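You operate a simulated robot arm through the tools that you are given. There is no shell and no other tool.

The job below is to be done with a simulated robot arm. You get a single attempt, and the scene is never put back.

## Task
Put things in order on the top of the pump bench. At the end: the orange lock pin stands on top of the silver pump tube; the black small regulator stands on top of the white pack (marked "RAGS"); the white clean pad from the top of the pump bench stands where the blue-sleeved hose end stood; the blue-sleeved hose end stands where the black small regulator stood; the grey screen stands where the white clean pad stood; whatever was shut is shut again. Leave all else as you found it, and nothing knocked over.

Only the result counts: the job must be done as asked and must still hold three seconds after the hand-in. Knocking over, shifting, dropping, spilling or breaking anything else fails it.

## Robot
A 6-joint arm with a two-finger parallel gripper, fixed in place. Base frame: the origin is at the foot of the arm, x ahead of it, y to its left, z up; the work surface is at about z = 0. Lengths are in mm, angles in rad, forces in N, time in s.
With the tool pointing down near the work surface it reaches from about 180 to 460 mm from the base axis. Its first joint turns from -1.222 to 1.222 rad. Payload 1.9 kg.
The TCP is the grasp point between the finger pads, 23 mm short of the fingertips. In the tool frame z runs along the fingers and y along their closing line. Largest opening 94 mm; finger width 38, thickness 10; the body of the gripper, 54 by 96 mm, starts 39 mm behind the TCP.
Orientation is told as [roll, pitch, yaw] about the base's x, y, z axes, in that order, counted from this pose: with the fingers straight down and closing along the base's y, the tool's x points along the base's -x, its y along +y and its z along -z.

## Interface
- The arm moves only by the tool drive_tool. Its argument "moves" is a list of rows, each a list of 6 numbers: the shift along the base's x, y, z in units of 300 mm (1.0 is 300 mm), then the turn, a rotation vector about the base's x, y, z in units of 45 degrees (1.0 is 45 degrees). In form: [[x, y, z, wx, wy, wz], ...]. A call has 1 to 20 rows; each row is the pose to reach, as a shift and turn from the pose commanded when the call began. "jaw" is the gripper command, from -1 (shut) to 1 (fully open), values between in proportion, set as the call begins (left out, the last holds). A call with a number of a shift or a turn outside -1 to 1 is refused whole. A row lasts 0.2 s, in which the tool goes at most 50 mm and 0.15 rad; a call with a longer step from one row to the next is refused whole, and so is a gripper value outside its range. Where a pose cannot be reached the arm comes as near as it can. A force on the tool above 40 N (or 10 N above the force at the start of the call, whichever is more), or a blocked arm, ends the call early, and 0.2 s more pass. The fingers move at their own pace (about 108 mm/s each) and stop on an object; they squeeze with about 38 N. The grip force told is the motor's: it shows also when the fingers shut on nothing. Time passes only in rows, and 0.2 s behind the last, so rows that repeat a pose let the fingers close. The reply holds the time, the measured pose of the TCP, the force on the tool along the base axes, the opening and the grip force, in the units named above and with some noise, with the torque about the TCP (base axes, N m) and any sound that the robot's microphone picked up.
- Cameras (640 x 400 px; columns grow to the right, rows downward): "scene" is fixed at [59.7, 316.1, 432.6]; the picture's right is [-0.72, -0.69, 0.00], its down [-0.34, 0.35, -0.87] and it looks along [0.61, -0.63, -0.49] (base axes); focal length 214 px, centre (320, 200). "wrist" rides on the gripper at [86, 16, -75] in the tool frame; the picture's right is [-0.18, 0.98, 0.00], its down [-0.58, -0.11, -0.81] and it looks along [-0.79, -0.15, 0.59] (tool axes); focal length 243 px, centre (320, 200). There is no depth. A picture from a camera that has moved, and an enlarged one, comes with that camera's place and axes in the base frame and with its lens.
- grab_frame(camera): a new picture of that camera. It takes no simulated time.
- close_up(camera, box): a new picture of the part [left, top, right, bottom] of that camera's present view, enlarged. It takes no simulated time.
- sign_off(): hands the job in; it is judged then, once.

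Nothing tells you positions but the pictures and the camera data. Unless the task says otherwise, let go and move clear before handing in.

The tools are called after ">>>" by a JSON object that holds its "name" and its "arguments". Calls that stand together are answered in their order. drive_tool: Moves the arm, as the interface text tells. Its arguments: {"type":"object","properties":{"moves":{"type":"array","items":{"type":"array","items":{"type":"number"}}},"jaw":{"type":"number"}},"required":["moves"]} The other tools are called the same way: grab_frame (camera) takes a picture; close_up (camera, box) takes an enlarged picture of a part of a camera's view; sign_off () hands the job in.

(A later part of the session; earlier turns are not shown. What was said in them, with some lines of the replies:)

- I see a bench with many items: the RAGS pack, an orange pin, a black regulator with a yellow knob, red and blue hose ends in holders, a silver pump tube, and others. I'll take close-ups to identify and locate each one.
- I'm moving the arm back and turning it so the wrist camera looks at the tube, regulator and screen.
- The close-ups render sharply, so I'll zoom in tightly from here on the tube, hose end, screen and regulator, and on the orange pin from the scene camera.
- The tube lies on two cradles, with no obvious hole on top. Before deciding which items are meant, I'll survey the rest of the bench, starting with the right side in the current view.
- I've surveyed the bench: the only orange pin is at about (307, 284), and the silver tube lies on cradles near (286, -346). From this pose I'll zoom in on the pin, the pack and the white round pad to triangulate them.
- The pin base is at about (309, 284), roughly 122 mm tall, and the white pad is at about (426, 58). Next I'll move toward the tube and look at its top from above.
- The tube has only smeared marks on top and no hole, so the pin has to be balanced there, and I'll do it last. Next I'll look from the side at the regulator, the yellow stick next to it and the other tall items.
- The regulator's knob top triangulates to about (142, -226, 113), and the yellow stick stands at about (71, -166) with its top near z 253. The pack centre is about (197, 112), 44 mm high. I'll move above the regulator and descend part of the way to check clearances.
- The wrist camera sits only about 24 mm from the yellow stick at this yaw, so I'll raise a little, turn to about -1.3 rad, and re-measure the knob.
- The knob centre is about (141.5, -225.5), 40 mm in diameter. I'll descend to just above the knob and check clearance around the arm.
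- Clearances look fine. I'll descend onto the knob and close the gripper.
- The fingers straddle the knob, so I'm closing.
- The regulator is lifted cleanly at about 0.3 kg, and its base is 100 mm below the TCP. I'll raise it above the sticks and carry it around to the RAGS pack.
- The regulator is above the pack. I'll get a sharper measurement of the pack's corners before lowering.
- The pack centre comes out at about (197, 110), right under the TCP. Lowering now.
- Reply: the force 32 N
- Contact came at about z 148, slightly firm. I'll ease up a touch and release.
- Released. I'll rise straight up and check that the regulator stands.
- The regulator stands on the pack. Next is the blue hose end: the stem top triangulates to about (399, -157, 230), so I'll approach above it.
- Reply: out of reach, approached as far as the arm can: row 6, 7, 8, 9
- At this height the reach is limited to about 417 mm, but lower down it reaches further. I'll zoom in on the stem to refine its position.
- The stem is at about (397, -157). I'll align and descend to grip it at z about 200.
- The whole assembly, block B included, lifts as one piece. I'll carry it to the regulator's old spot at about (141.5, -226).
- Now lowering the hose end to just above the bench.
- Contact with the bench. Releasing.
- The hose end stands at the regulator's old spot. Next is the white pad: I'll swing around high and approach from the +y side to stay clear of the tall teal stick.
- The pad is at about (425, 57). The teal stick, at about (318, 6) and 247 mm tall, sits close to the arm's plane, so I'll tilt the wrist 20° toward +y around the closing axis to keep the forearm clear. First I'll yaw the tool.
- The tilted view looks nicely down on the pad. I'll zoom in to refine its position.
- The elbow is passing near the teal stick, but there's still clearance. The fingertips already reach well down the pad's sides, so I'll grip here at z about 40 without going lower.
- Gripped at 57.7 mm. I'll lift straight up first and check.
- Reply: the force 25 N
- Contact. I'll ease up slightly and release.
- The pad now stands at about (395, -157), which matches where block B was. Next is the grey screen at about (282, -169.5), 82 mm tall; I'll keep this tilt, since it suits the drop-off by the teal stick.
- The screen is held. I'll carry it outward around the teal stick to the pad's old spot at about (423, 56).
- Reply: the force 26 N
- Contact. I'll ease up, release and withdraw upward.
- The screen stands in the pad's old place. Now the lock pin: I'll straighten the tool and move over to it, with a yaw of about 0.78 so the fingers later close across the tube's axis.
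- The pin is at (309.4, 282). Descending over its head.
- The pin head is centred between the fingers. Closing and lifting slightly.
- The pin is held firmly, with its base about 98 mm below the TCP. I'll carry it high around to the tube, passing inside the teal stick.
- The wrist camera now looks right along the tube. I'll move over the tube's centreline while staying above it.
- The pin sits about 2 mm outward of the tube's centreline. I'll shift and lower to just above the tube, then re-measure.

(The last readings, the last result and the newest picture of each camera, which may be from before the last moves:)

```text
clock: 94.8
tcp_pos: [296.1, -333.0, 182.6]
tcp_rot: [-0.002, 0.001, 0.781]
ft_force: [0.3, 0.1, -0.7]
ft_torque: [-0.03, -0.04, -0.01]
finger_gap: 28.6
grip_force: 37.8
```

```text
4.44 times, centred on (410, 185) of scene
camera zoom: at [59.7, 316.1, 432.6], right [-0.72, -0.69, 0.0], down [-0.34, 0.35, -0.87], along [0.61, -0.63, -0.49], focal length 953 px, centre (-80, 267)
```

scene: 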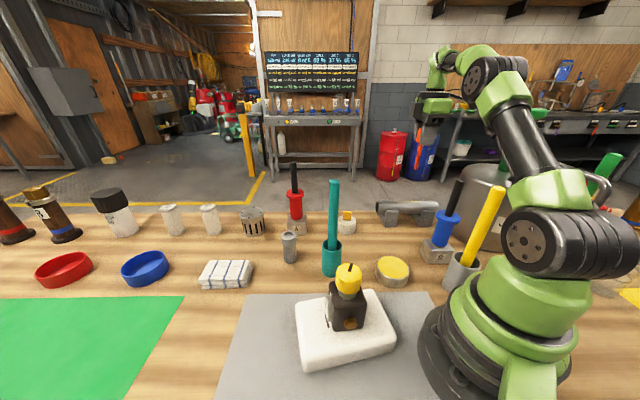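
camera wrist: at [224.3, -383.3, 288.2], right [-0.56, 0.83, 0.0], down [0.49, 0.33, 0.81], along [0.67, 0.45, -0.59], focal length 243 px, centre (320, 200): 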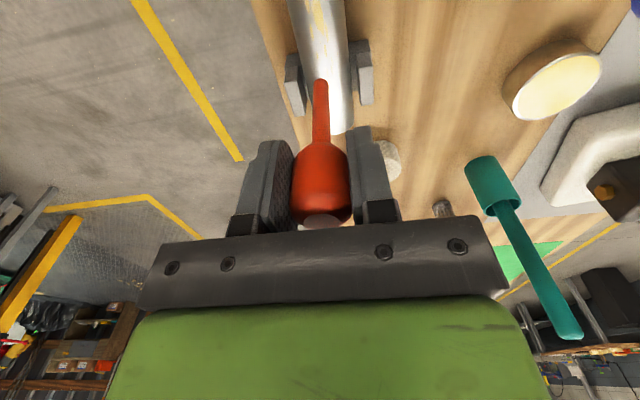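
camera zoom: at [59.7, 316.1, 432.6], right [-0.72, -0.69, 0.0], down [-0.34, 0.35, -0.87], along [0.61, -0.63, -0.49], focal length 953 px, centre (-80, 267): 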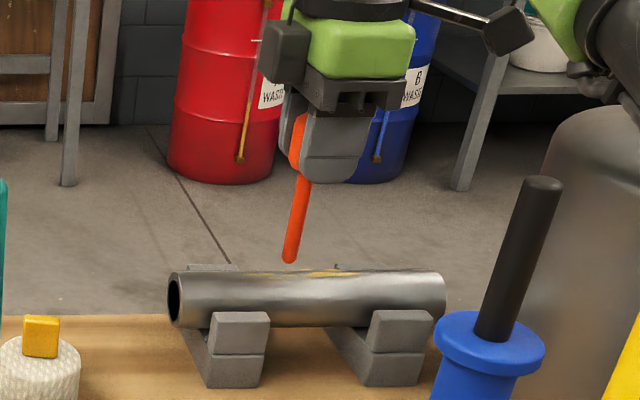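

>>> {"name": "close_up", "arguments": {"camera": "scene", "box": [390, 155, 430, 205]}}

>>> {"name": "close_up", "arguments": {"camera": "wrist", "box": [270, 70, 380, 235]}}

```text
8.00 times, centred on (410, 180) of scene
camera zoom: at [59.7, 316.1, 432.6], right [-0.72, -0.69, 0.0], down [-0.34, 0.35, -0.87], along [0.61, -0.63, -0.49], focal length 1716 px, centre (-400, 360)
```

zoom: 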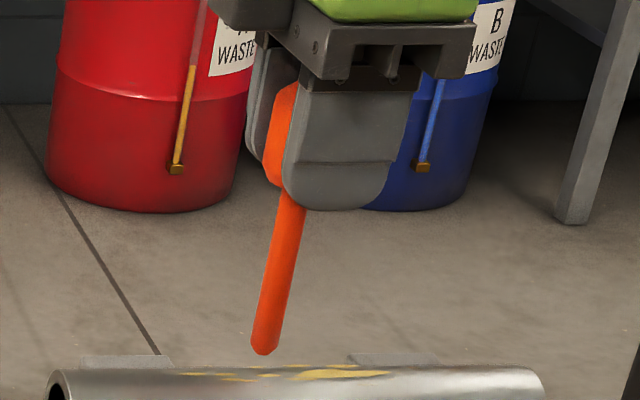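

```text
2.42 times, centred on (325, 152) of wrist
camera zoom: at [223.6, -382.8, 256.0], right [-0.56, 0.83, 0.0], down [0.49, 0.33, 0.81], along [0.67, 0.45, -0.59], focal length 588 px, centre (308, 315)
```

zoom: 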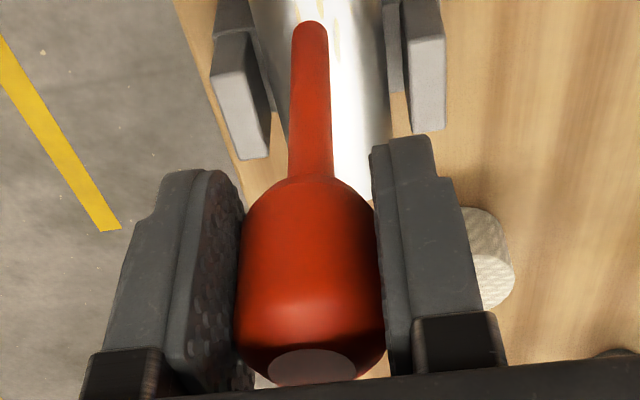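

The pin is vertical and within about 0.6 mm of the tube's centreline. I'll trim that and lower gently toward contact.

>>> {"name": "drive_tool", "arguments": {"moves": [[-0.0014, 0.0014, -0.012, 0, 0, 0], [-0.0014, 0.0014, -0.024, 0, 0, 0], [-0.0014, 0.0014, -0.028, 0, 0, 0], [-0.0014, 0.0014, -0.028, 0, 0, 0]]}}

>>> {"name": "drive_tool", "arguments": {"moves": [[0, 0, -0.003, 0, 0, 0], [0, 0, -0.006, 0, 0, 0], [0, 0, -0.006, 0, 0, 0]]}}

>>> {"name": "close_up", "arguments": {"camera": "scene", "box": [385, 170, 435, 215]}}

>>> {"name": "close_up", "arguments": {"camera": "wrist", "box": [280, 50, 376, 110]}}

```text
clock: 95.8
tcp_pos: [296.5, -333.1, 174.6]
tcp_rot: [-0.001, 0.0, 0.782]
ft_force: [-0.5, -0.3, -0.9]
ft_torque: [0.02, 0.01, 0.01]
finger_gap: 28.5
grip_force: 38.0
```

```text
clock: 96.6
tcp_pos: [296.6, -333.3, 173.6]
tcp_rot: [0.001, 0.001, 0.783]
ft_force: [-0.5, 0.0, -0.2]
ft_torque: [-0.01, -0.03, 0.01]
finger_gap: 28.6
grip_force: 38.6
```

```text
8.89 times, centred on (410, 192) of scene
camera zoom: at [59.7, 316.1, 432.6], right [-0.72, -0.69, 0.0], down [-0.34, 0.35, -0.87], along [0.61, -0.63, -0.49], focal length 1906 px, centre (-480, 267)
```

zoom: 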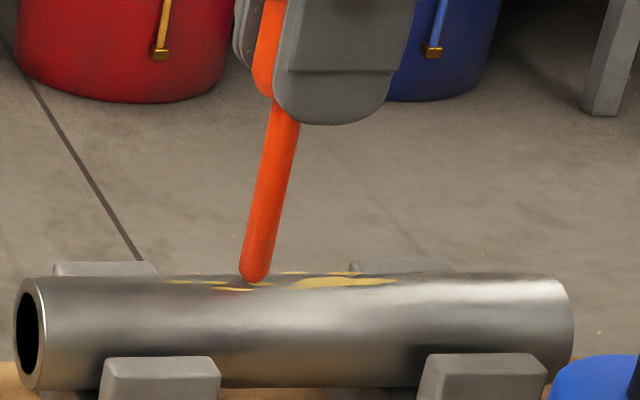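

```text
6.67 times, centred on (328, 80) of wrist
camera zoom: at [223.5, -382.7, 247.0], right [-0.56, 0.83, 0.0], down [0.49, 0.33, 0.81], along [0.67, 0.45, -0.59], focal length 1618 px, centre (267, 1000)
```

zoom: 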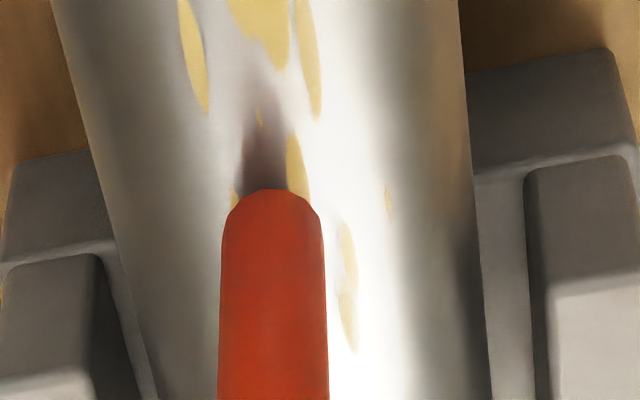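

>>> {"name": "drive_tool", "arguments": {"moves": [[0, 0, -0.003, 0, 0, 0], [0, 0, -0.003, 0, 0, 0]]}}

>>> {"name": "drive_tool", "arguments": {"moves": [[0, 0, -0.003, 0, 0, 0], [0, 0, -0.003, 0, 0, 0]]}}

>>> {"name": "drive_tool", "arguments": {"moves": [[0, 0, -0.003, 0, 0, 0], [0, 0, -0.003, 0, 0, 0]]}}

```text
clock: 97.2
tcp_pos: [295.0, -332.5, 171.1]
tcp_rot: [-0.001, 0.0, 0.783]
ft_force: [0.0, 0.3, -0.9]
ft_torque: [0.02, 0.0, -0.01]
finger_gap: 28.6
grip_force: 38.4
```

```text
clock: 97.8
tcp_pos: [296.8, -333.1, 170.5]
tcp_rot: [0.0, -0.003, 0.783]
ft_force: [-0.2, 3.1, 14.8]
ft_torque: [0.48, -0.01, 0.0]
finger_gap: 28.5
grip_force: 37.8
```

```text
clock: 98.4
tcp_pos: [296.2, -334.2, 172.7]
tcp_rot: [-0.006, 0.0, 0.782]
ft_force: [0.4, 4.0, 29.6]
ft_torque: [0.42, -0.18, -0.03]
finger_gap: 28.7
grip_force: 37.9
```

Contact with the tube top at TCP z about 170.7. I'll ease the force off, then open the fingers by only a hair so I can see whether the pin balances while still caged.

>>> {"name": "drive_tool", "arguments": {"moves": [[0, 0, 0.005, 0, 0, 0], [0, 0, 0.005, 0, 0, 0]]}}

>>> {"name": "close_up", "arguments": {"camera": "wrist", "box": [280, 50, 376, 110]}}

>>> {"name": "close_up", "arguments": {"camera": "wrist", "box": [280, 0, 376, 60]}}

>>> {"name": "close_up", "arguments": {"camera": "scene", "box": [385, 170, 435, 215]}}

```text
clock: 99.0
tcp_pos: [295.8, -333.6, 169.9]
tcp_rot: [-0.003, 0.0, 0.781]
ft_force: [0.9, 0.4, 23.1]
ft_torque: [0.16, -0.25, 0.02]
finger_gap: 28.5
grip_force: 38.3
```

```text
6.67 times, centred on (328, 80) of wrist
camera zoom: at [223.0, -383.4, 245.3], right [-0.56, 0.83, 0.0], down [0.49, 0.33, 0.81], along [0.67, 0.45, -0.59], focal length 1618 px, centre (267, 1000)
```

zoom: 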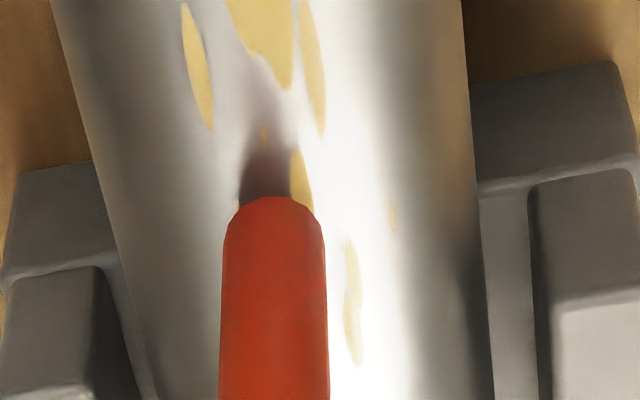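

```text
6.67 times, centred on (328, 30) of wrist
camera zoom: at [223.0, -383.4, 245.3], right [-0.56, 0.83, 0.0], down [0.49, 0.33, 0.81], along [0.67, 0.45, -0.59], focal length 1618 px, centre (267, 1333)
```

zoom: 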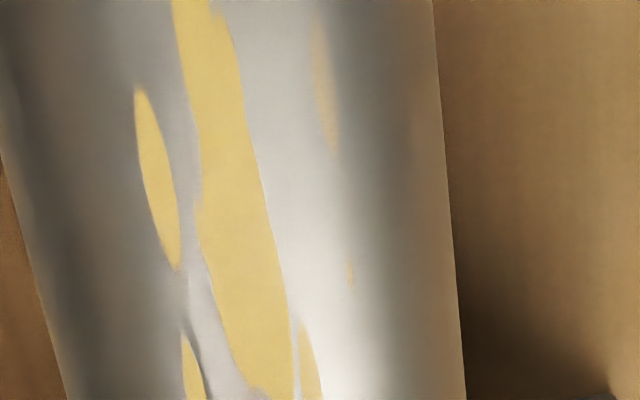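

```text
8.89 times, centred on (410, 192) of scene
camera zoom: at [59.6, 316.2, 432.6], right [-0.72, -0.69, 0.0], down [-0.34, 0.35, -0.87], along [0.61, -0.63, -0.49], focal length 1906 px, centre (-480, 267)
```

zoom: 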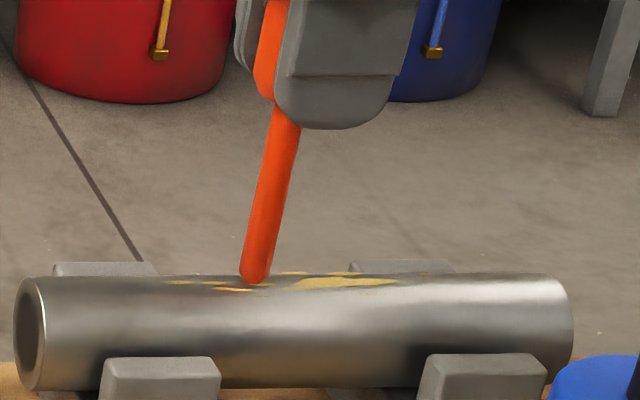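

>>> {"name": "drive_tool", "arguments": {"moves": [[0, 0, 0.003, 0, 0, 0], [0, 0, 0.003, 0, 0, 0]]}}

```text
clock: 99.6
tcp_pos: [295.7, -333.3, 170.4]
tcp_rot: [0.001, 0.002, 0.781]
ft_force: [2.0, -2.2, 7.7]
ft_torque: [-0.23, -0.13, -0.04]
finger_gap: 28.6
grip_force: 37.9
```

>>> {"name": "drive_tool", "arguments": {"moves": [[0, 0, 0.0012, 0, 0, 0], [0, 0, 0.0012, 0, 0, 0]]}}

```text
clock: 100.2
tcp_pos: [295.3, -332.4, 172.2]
tcp_rot: [0.002, 0.001, 0.782]
ft_force: [0.4, 0.1, 0.0]
ft_torque: [0.05, -0.02, 0.0]
finger_gap: 28.5
grip_force: 38.6
```

Contact force is now near zero. I'll open the fingers just 2 mm and watch whether the pin leans.

>>> {"name": "drive_tool", "arguments": {"moves": [[0, 0, 0, 0, 0, 0], [0, 0, 0, 0, 0, 0], [0, 0, 0, 0, 0, 0]], "jaw": -0.34}}

>>> {"name": "close_up", "arguments": {"camera": "wrist", "box": [270, 70, 380, 235]}}

>>> {"name": "close_up", "arguments": {"camera": "scene", "box": [385, 140, 435, 215]}}

```text
clock: 101.0
tcp_pos: [296.1, -334.3, 173.2]
tcp_rot: [0.0, 0.001, 0.781]
ft_force: [1.1, -0.4, -0.1]
ft_torque: [0.0, -0.01, -0.04]
finger_gap: 31.1
grip_force: 0.1
```

```text
2.42 times, centred on (325, 152) of wrist
camera zoom: at [222.9, -382.9, 246.8], right [-0.56, 0.83, 0.0], down [0.49, 0.33, 0.81], along [0.67, 0.45, -0.59], focal length 588 px, centre (308, 315)
```

zoom: 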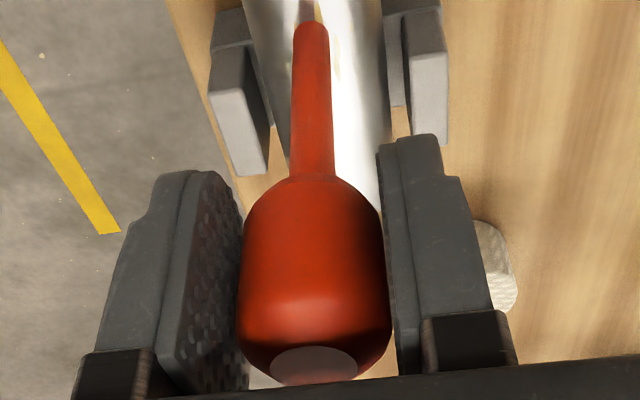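

```text
5.33 times, centred on (410, 178) of scene
camera zoom: at [59.7, 316.1, 432.6], right [-0.72, -0.69, 0.0], down [-0.34, 0.35, -0.87], along [0.61, -0.63, -0.49], focal length 1144 px, centre (-160, 320)
```

zoom: 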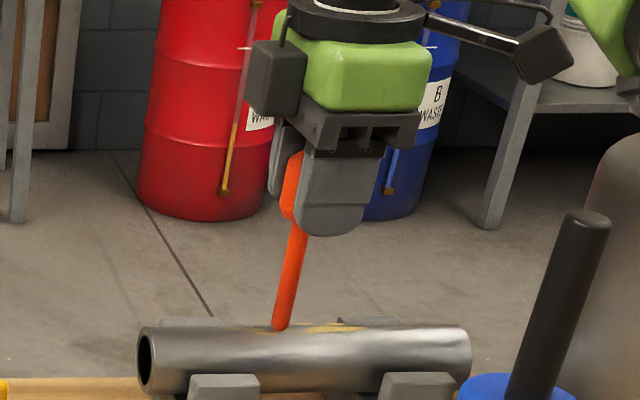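

>>> {"name": "close_up", "arguments": {"camera": "wrist", "box": [285, 150, 365, 230]}}

>>> {"name": "close_up", "arguments": {"camera": "wrist", "box": [290, 60, 350, 130]}}

```text
5.00 times, centred on (325, 190) of wrist
camera zoom: at [222.9, -382.9, 246.8], right [-0.56, 0.83, 0.0], down [0.49, 0.33, 0.81], along [0.67, 0.45, -0.59], focal length 1213 px, centre (295, 250)
```

zoom: 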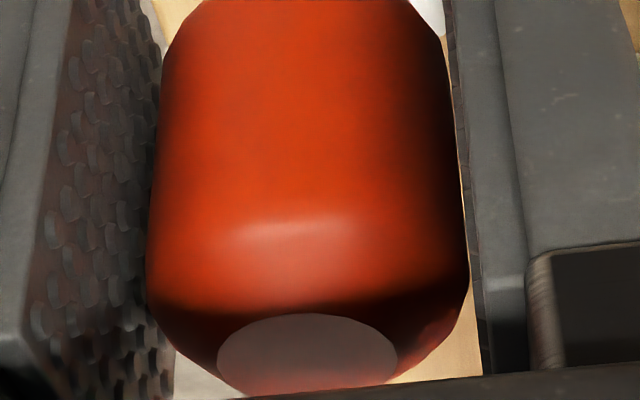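

```text
5.71 times, centred on (320, 95) of wrist
camera zoom: at [222.9, -382.9, 246.8], right [-0.56, 0.83, 0.0], down [0.49, 0.33, 0.81], along [0.67, 0.45, -0.59], focal length 1386 px, centre (320, 800)
```

zoom: 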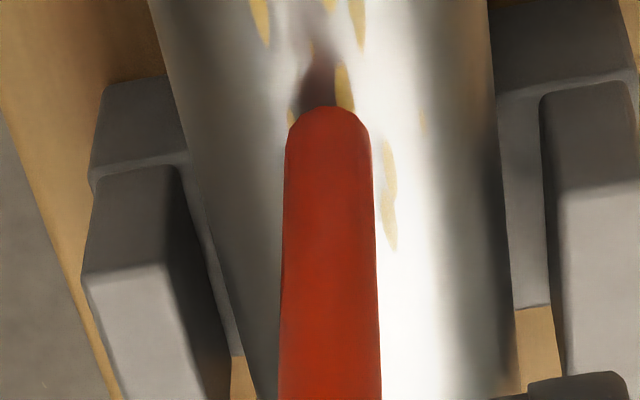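

The pin appears nearly upright with slim gaps. I'll open a bit more, still caged, to see whether a lean develops.

>>> {"name": "drive_tool", "arguments": {"moves": [[0, 0, 0, 0, 0, 0], [0, 0, 0, 0, 0, 0], [0, 0, 0, 0, 0, 0], [0, 0, 0, 0, 0, 0]], "jaw": -0.26}}

>>> {"name": "close_up", "arguments": {"camera": "wrist", "box": [285, 150, 365, 230]}}

>>> {"name": "close_up", "arguments": {"camera": "wrist", "box": [290, 60, 350, 130]}}

>>> {"name": "close_up", "arguments": {"camera": "wrist", "box": [270, 70, 380, 235]}}

```text
clock: 102.0
tcp_pos: [295.1, -334.5, 172.6]
tcp_rot: [0.002, 0.001, 0.783]
ft_force: [-0.1, 0.0, -0.3]
ft_torque: [-0.01, 0.0, -0.03]
finger_gap: 35.0
grip_force: 0.1
```

```text
5.00 times, centred on (325, 190) of wrist
camera zoom: at [222.9, -382.9, 246.8], right [-0.56, 0.83, 0.0], down [0.49, 0.33, 0.81], along [0.67, 0.45, -0.59], focal length 1213 px, centre (295, 250)
```

zoom: 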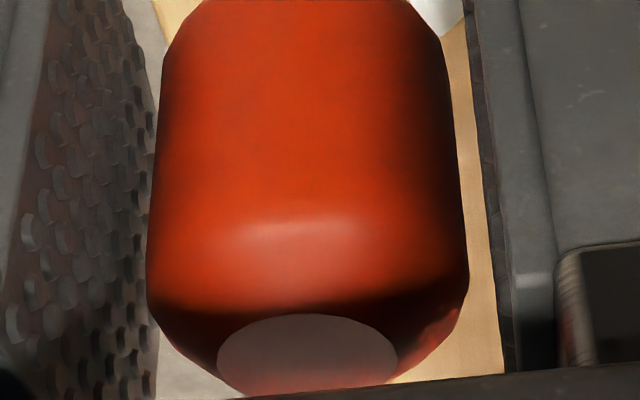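

```text
5.71 times, centred on (320, 95) of wrist
camera zoom: at [222.9, -382.9, 246.8], right [-0.56, 0.83, 0.0], down [0.49, 0.33, 0.81], along [0.67, 0.45, -0.59], focal length 1386 px, centre (320, 800)
```

zoom: 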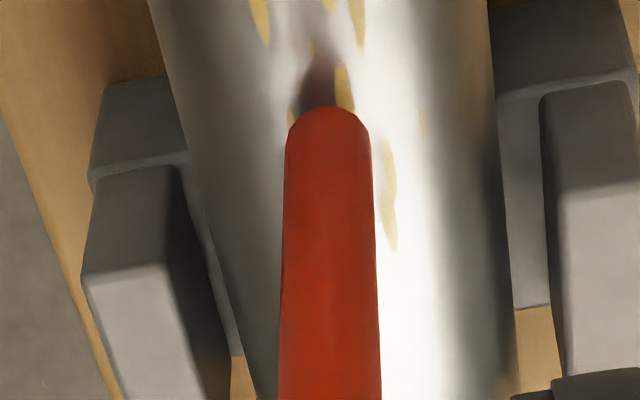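

```text
2.42 times, centred on (325, 152) of wrist
camera zoom: at [222.9, -382.9, 246.8], right [-0.56, 0.83, 0.0], down [0.49, 0.33, 0.81], along [0.67, 0.45, -0.59], focal length 588 px, centre (308, 315)
```

zoom: 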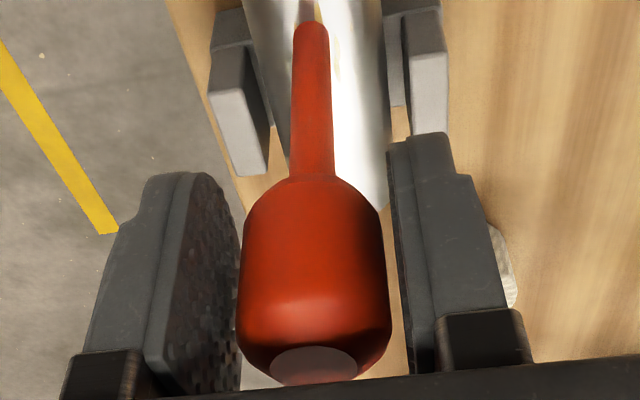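

The pin stayed exactly put while the fingers moved away, so it stands freely on the tube with clear gaps on both sides. I'll open fully and check again.

>>> {"name": "drive_tool", "arguments": {"moves": [[0, 0, 0, 0, 0, 0], [0, 0, 0, 0, 0, 0], [0, 0, 0, 0, 0, 0], [0, 0, 0, 0, 0, 0]], "jaw": 0.3}}

>>> {"name": "drive_tool", "arguments": {"moves": [[0, 0, 0, 0, 0, 0], [0, 0, 0, 0, 0, 0], [0, 0, 0, 0, 0, 0]], "jaw": 1}}

>>> {"name": "grab_frame", "arguments": {"camera": "wrist"}}

>>> {"name": "close_up", "arguments": {"camera": "scene", "box": [370, 120, 450, 230]}}

```text
clock: 103.0
tcp_pos: [295.8, -333.6, 172.3]
tcp_rot: [0.0, 0.0, 0.78]
ft_force: [-0.2, -0.6, 0.4]
ft_torque: [-0.01, -0.02, 0.03]
finger_gap: 60.8
grip_force: 0.0
```

```text
clock: 103.8
tcp_pos: [295.8, -333.3, 172.5]
tcp_rot: [0.0, 0.002, 0.781]
ft_force: [0.0, -0.5, 0.0]
ft_torque: [0.01, 0.0, 0.04]
finger_gap: 93.9
grip_force: 0.1
```

```text
taken
camera wrist: at [222.9, -382.9, 246.8], right [-0.56, 0.83, 0.0], down [0.49, 0.33, 0.81], along [0.67, 0.45, -0.59], focal length 243 px, centre (320, 200)
```

wrist: 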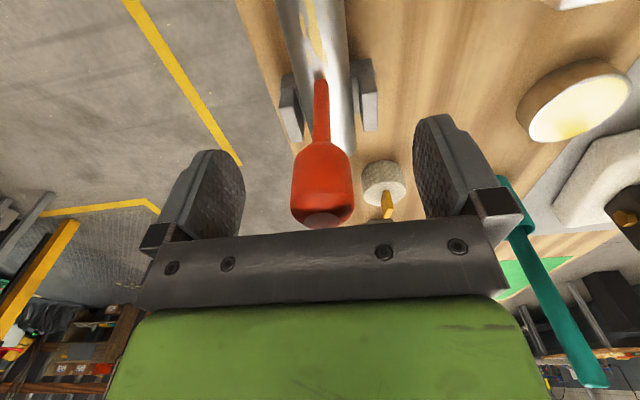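

```text
3.64 times, centred on (410, 175) of scene
camera zoom: at [59.7, 316.1, 432.6], right [-0.72, -0.69, 0.0], down [-0.34, 0.35, -0.87], along [0.61, -0.63, -0.49], focal length 780 px, centre (-7, 291)
```

zoom: 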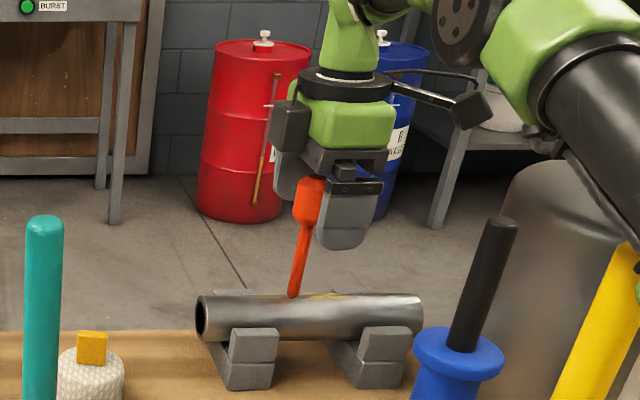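

The pin stands on the tube by itself. I'll withdraw straight up, then inward.

>>> {"name": "drive_tool", "arguments": {"moves": [[0, 0, 0.04, 0, 0, 0], [0, 0, 0.09, 0, 0, 0], [0, 0, 0.14, 0, 0, 0], [0, 0, 0.175, 0, 0, 0], [0, 0, 0.175, 0, 0, 0]]}}

>>> {"name": "grab_frame", "arguments": {"camera": "wrist"}}

>>> {"name": "close_up", "arguments": {"camera": "scene", "box": [370, 100, 450, 230]}}

```text
clock: 105.0
tcp_pos: [295.4, -333.7, 225.1]
tcp_rot: [0.0, 0.001, 0.782]
ft_force: [-0.5, -0.2, -0.2]
ft_torque: [0.0, -0.02, 0.01]
finger_gap: 94.2
grip_force: 0.1
```

```text
taken
camera wrist: at [223.3, -382.4, 299.9], right [-0.56, 0.83, 0.0], down [0.49, 0.33, 0.81], along [0.67, 0.45, -0.59], focal length 243 px, centre (320, 200)
```

wrist: 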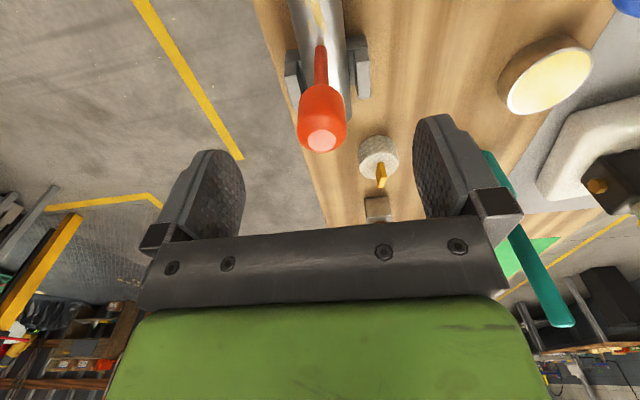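

```text
3.08 times, centred on (410, 165) of scene
camera zoom: at [59.7, 316.1, 432.6], right [-0.72, -0.69, 0.0], down [-0.34, 0.35, -0.87], along [0.61, -0.63, -0.49], focal length 660 px, centre (43, 308)
```

zoom: 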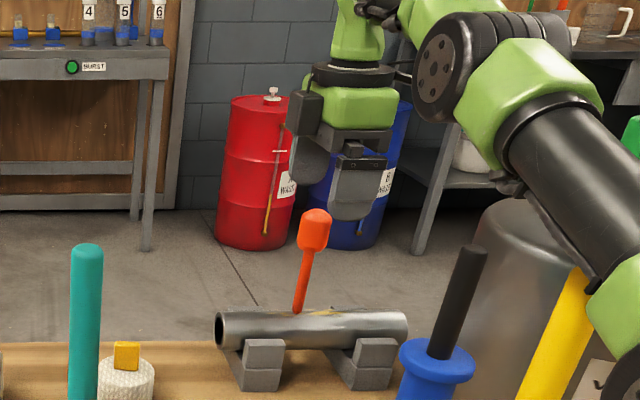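

>>> {"name": "drive_tool", "arguments": {"moves": [[-0.02, 0.02, 0.05, 0, 0, 0], [-0.05, 0.05, 0.12, 0, 0, 0], [-0.1, 0.1, 0.2, 0, 0, 0], [-0.17, 0.2, 0.3, 0, 0, 0], [-0.2, 0.33, 0.4, 0, 0, 0], [-0.2, 0.46, 0.45, 0, 0, 0], [-0.2, 0.6, 0.45, 0, 0, 0], [-0.2, 0.6, 0.45, 0, 0, 0]]}}

>>> {"name": "grab_frame", "arguments": {"camera": "scene"}}

>>> {"name": "close_up", "arguments": {"camera": "scene", "box": [270, 160, 470, 300]}}

>>> {"name": "close_up", "arguments": {"camera": "scene", "box": [380, 150, 440, 230]}}

```text
clock: 106.8
tcp_pos: [234.3, -152.7, 361.9]
tcp_rot: [0.0, -0.002, 0.783]
ft_force: [0.1, 0.1, 0.4]
ft_torque: [0.01, -0.01, 0.01]
finger_gap: 94.0
grip_force: 0.1
```

```text
taken
```

scene: 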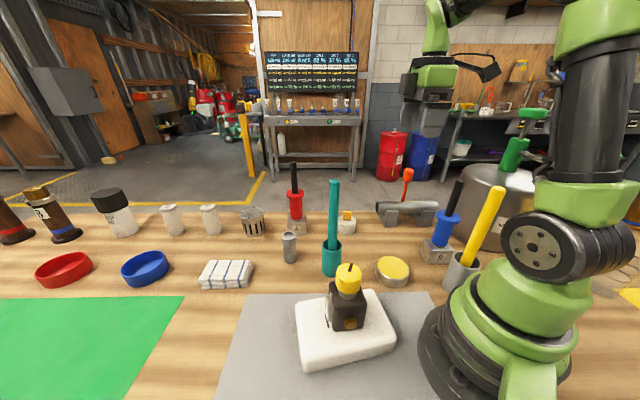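

```text
2.86 times, centred on (370, 230) of scene
camera zoom: at [59.7, 316.2, 432.6], right [-0.72, -0.69, 0.0], down [-0.34, 0.35, -0.87], along [0.61, -0.63, -0.49], focal length 613 px, centre (177, 114)
```

zoom: 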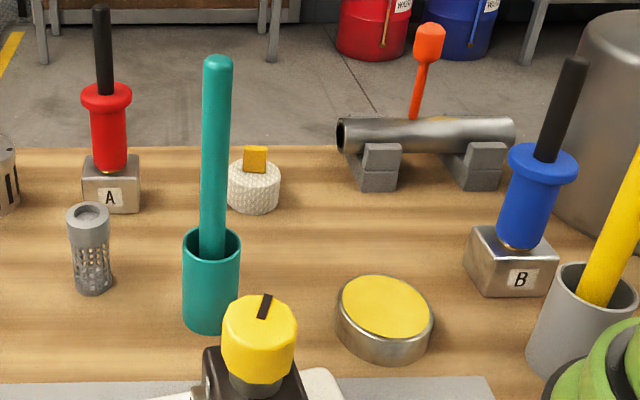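

```text
5.00 times, centred on (410, 190) of scene
camera zoom: at [59.7, 316.2, 432.6], right [-0.72, -0.69, 0.0], down [-0.34, 0.35, -0.87], along [0.61, -0.63, -0.49], focal length 1072 px, centre (-130, 250)
```

zoom: 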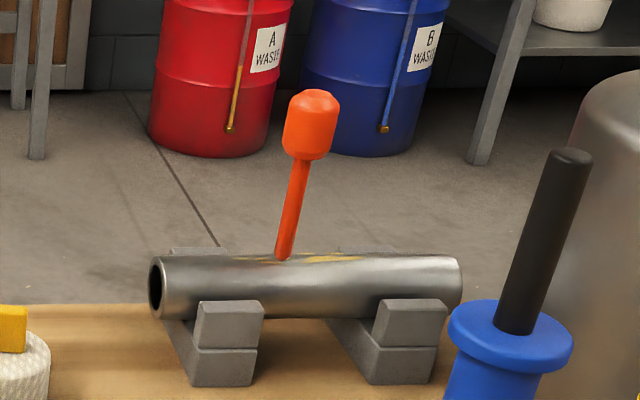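

Everything looks in place. I'll let a couple of seconds pass and re-check that the pin and the other items hold still.

>>> {"name": "drive_tool", "arguments": {"moves": [[0, 0, 0, 0, 0, 0], [0, 0, 0, 0, 0, 0], [0, 0, 0, 0, 0, 0], [0, 0, 0, 0, 0, 0], [0, 0, 0, 0, 0, 0], [0, 0, 0, 0, 0, 0], [0, 0, 0, 0, 0, 0], [0, 0, 0, 0, 0, 0], [0, 0, 0, 0, 0, 0], [0, 0, 0, 0, 0, 0], [0, 0, 0, 0, 0, 0], [0, 0, 0, 0, 0, 0], [0, 0, 0, 0, 0, 0], [0, 0, 0, 0, 0, 0], [0, 0, 0, 0, 0, 0], [0, 0, 0, 0, 0, 0]]}}

>>> {"name": "close_up", "arguments": {"camera": "scene", "box": [380, 150, 440, 230]}}

>>> {"name": "grab_frame", "arguments": {"camera": "scene"}}

>>> {"name": "close_up", "arguments": {"camera": "scene", "box": [260, 240, 420, 380]}}

```text
clock: 110.2
tcp_pos: [234.3, -154.0, 362.3]
tcp_rot: [0.001, 0.001, 0.783]
ft_force: [0.6, -0.4, -0.5]
ft_torque: [-0.02, 0.0, 0.02]
finger_gap: 94.3
grip_force: 0.0
```

```text
5.00 times, centred on (410, 190) of scene
camera zoom: at [59.7, 316.1, 432.6], right [-0.72, -0.69, 0.0], down [-0.34, 0.35, -0.87], along [0.61, -0.63, -0.49], focal length 1072 px, centre (-130, 250)
```

zoom: 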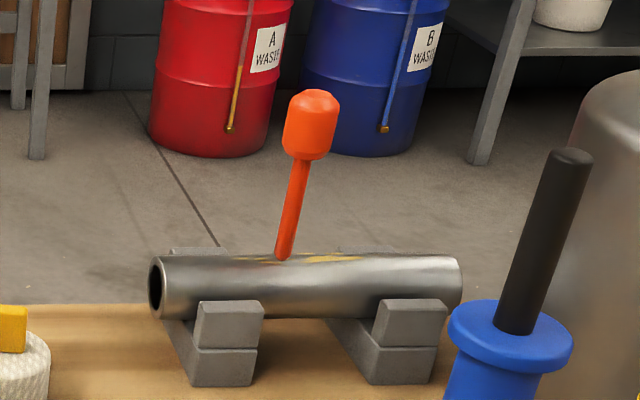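

```text
taken
```

scene: 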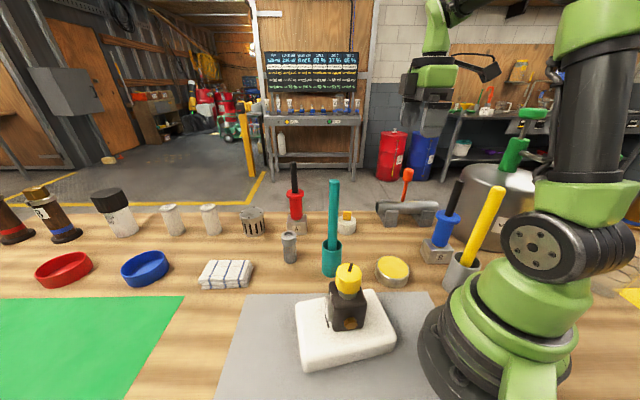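

```text
2.86 times, centred on (340, 310) of scene
camera zoom: at [59.7, 316.1, 432.6], right [-0.72, -0.69, 0.0], down [-0.34, 0.35, -0.87], along [0.61, -0.63, -0.49], focal length 613 px, centre (263, -114)
```

zoom: 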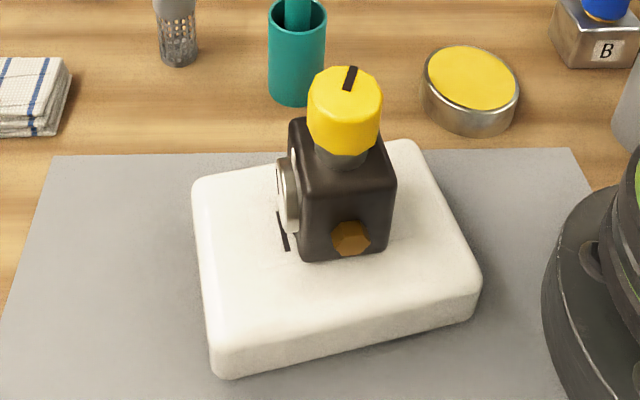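

All five items are in place and have held steady for over three seconds: the pin on the tube, the regulator on the RAGS pack, the pad, hose end and screen in their new spots. Everything else is undisturbed and the arm is clear, so I'm handing in.

>>> {"name": "sign_off", "arguments": {}}

```text
The job is handed in.
```

I've handed the job in with every requested move done. I saw nothing knocked over or shifted. When I last checked, everything had stood still for over three seconds.

- **Orange lock pin:** stands upright near the middle of the silver pump tube. The tube's top is rounded with no hole, so the pin is only balanced there. It stayed put when I let go.
- **Black regulator:** stands centred on the white "RAGS" pack.
- **Blue-sleeved hose end:** stands where the regulator was. Its metal block "B" came up with it as one piece.
- **White clean pad:** stands where the hose end was. I took this to be the round white pad with the yellow tab, not the folded striped cloth. That cloth lay beyond normal reach.
- **Grey screen:** stands where the pad was.

I placed the three bench items within a few millimetres of the old spots, as measured from the pictures. Nothing had to be opened, so there was nothing to shut again. The gripper was open and clear at hand-in.
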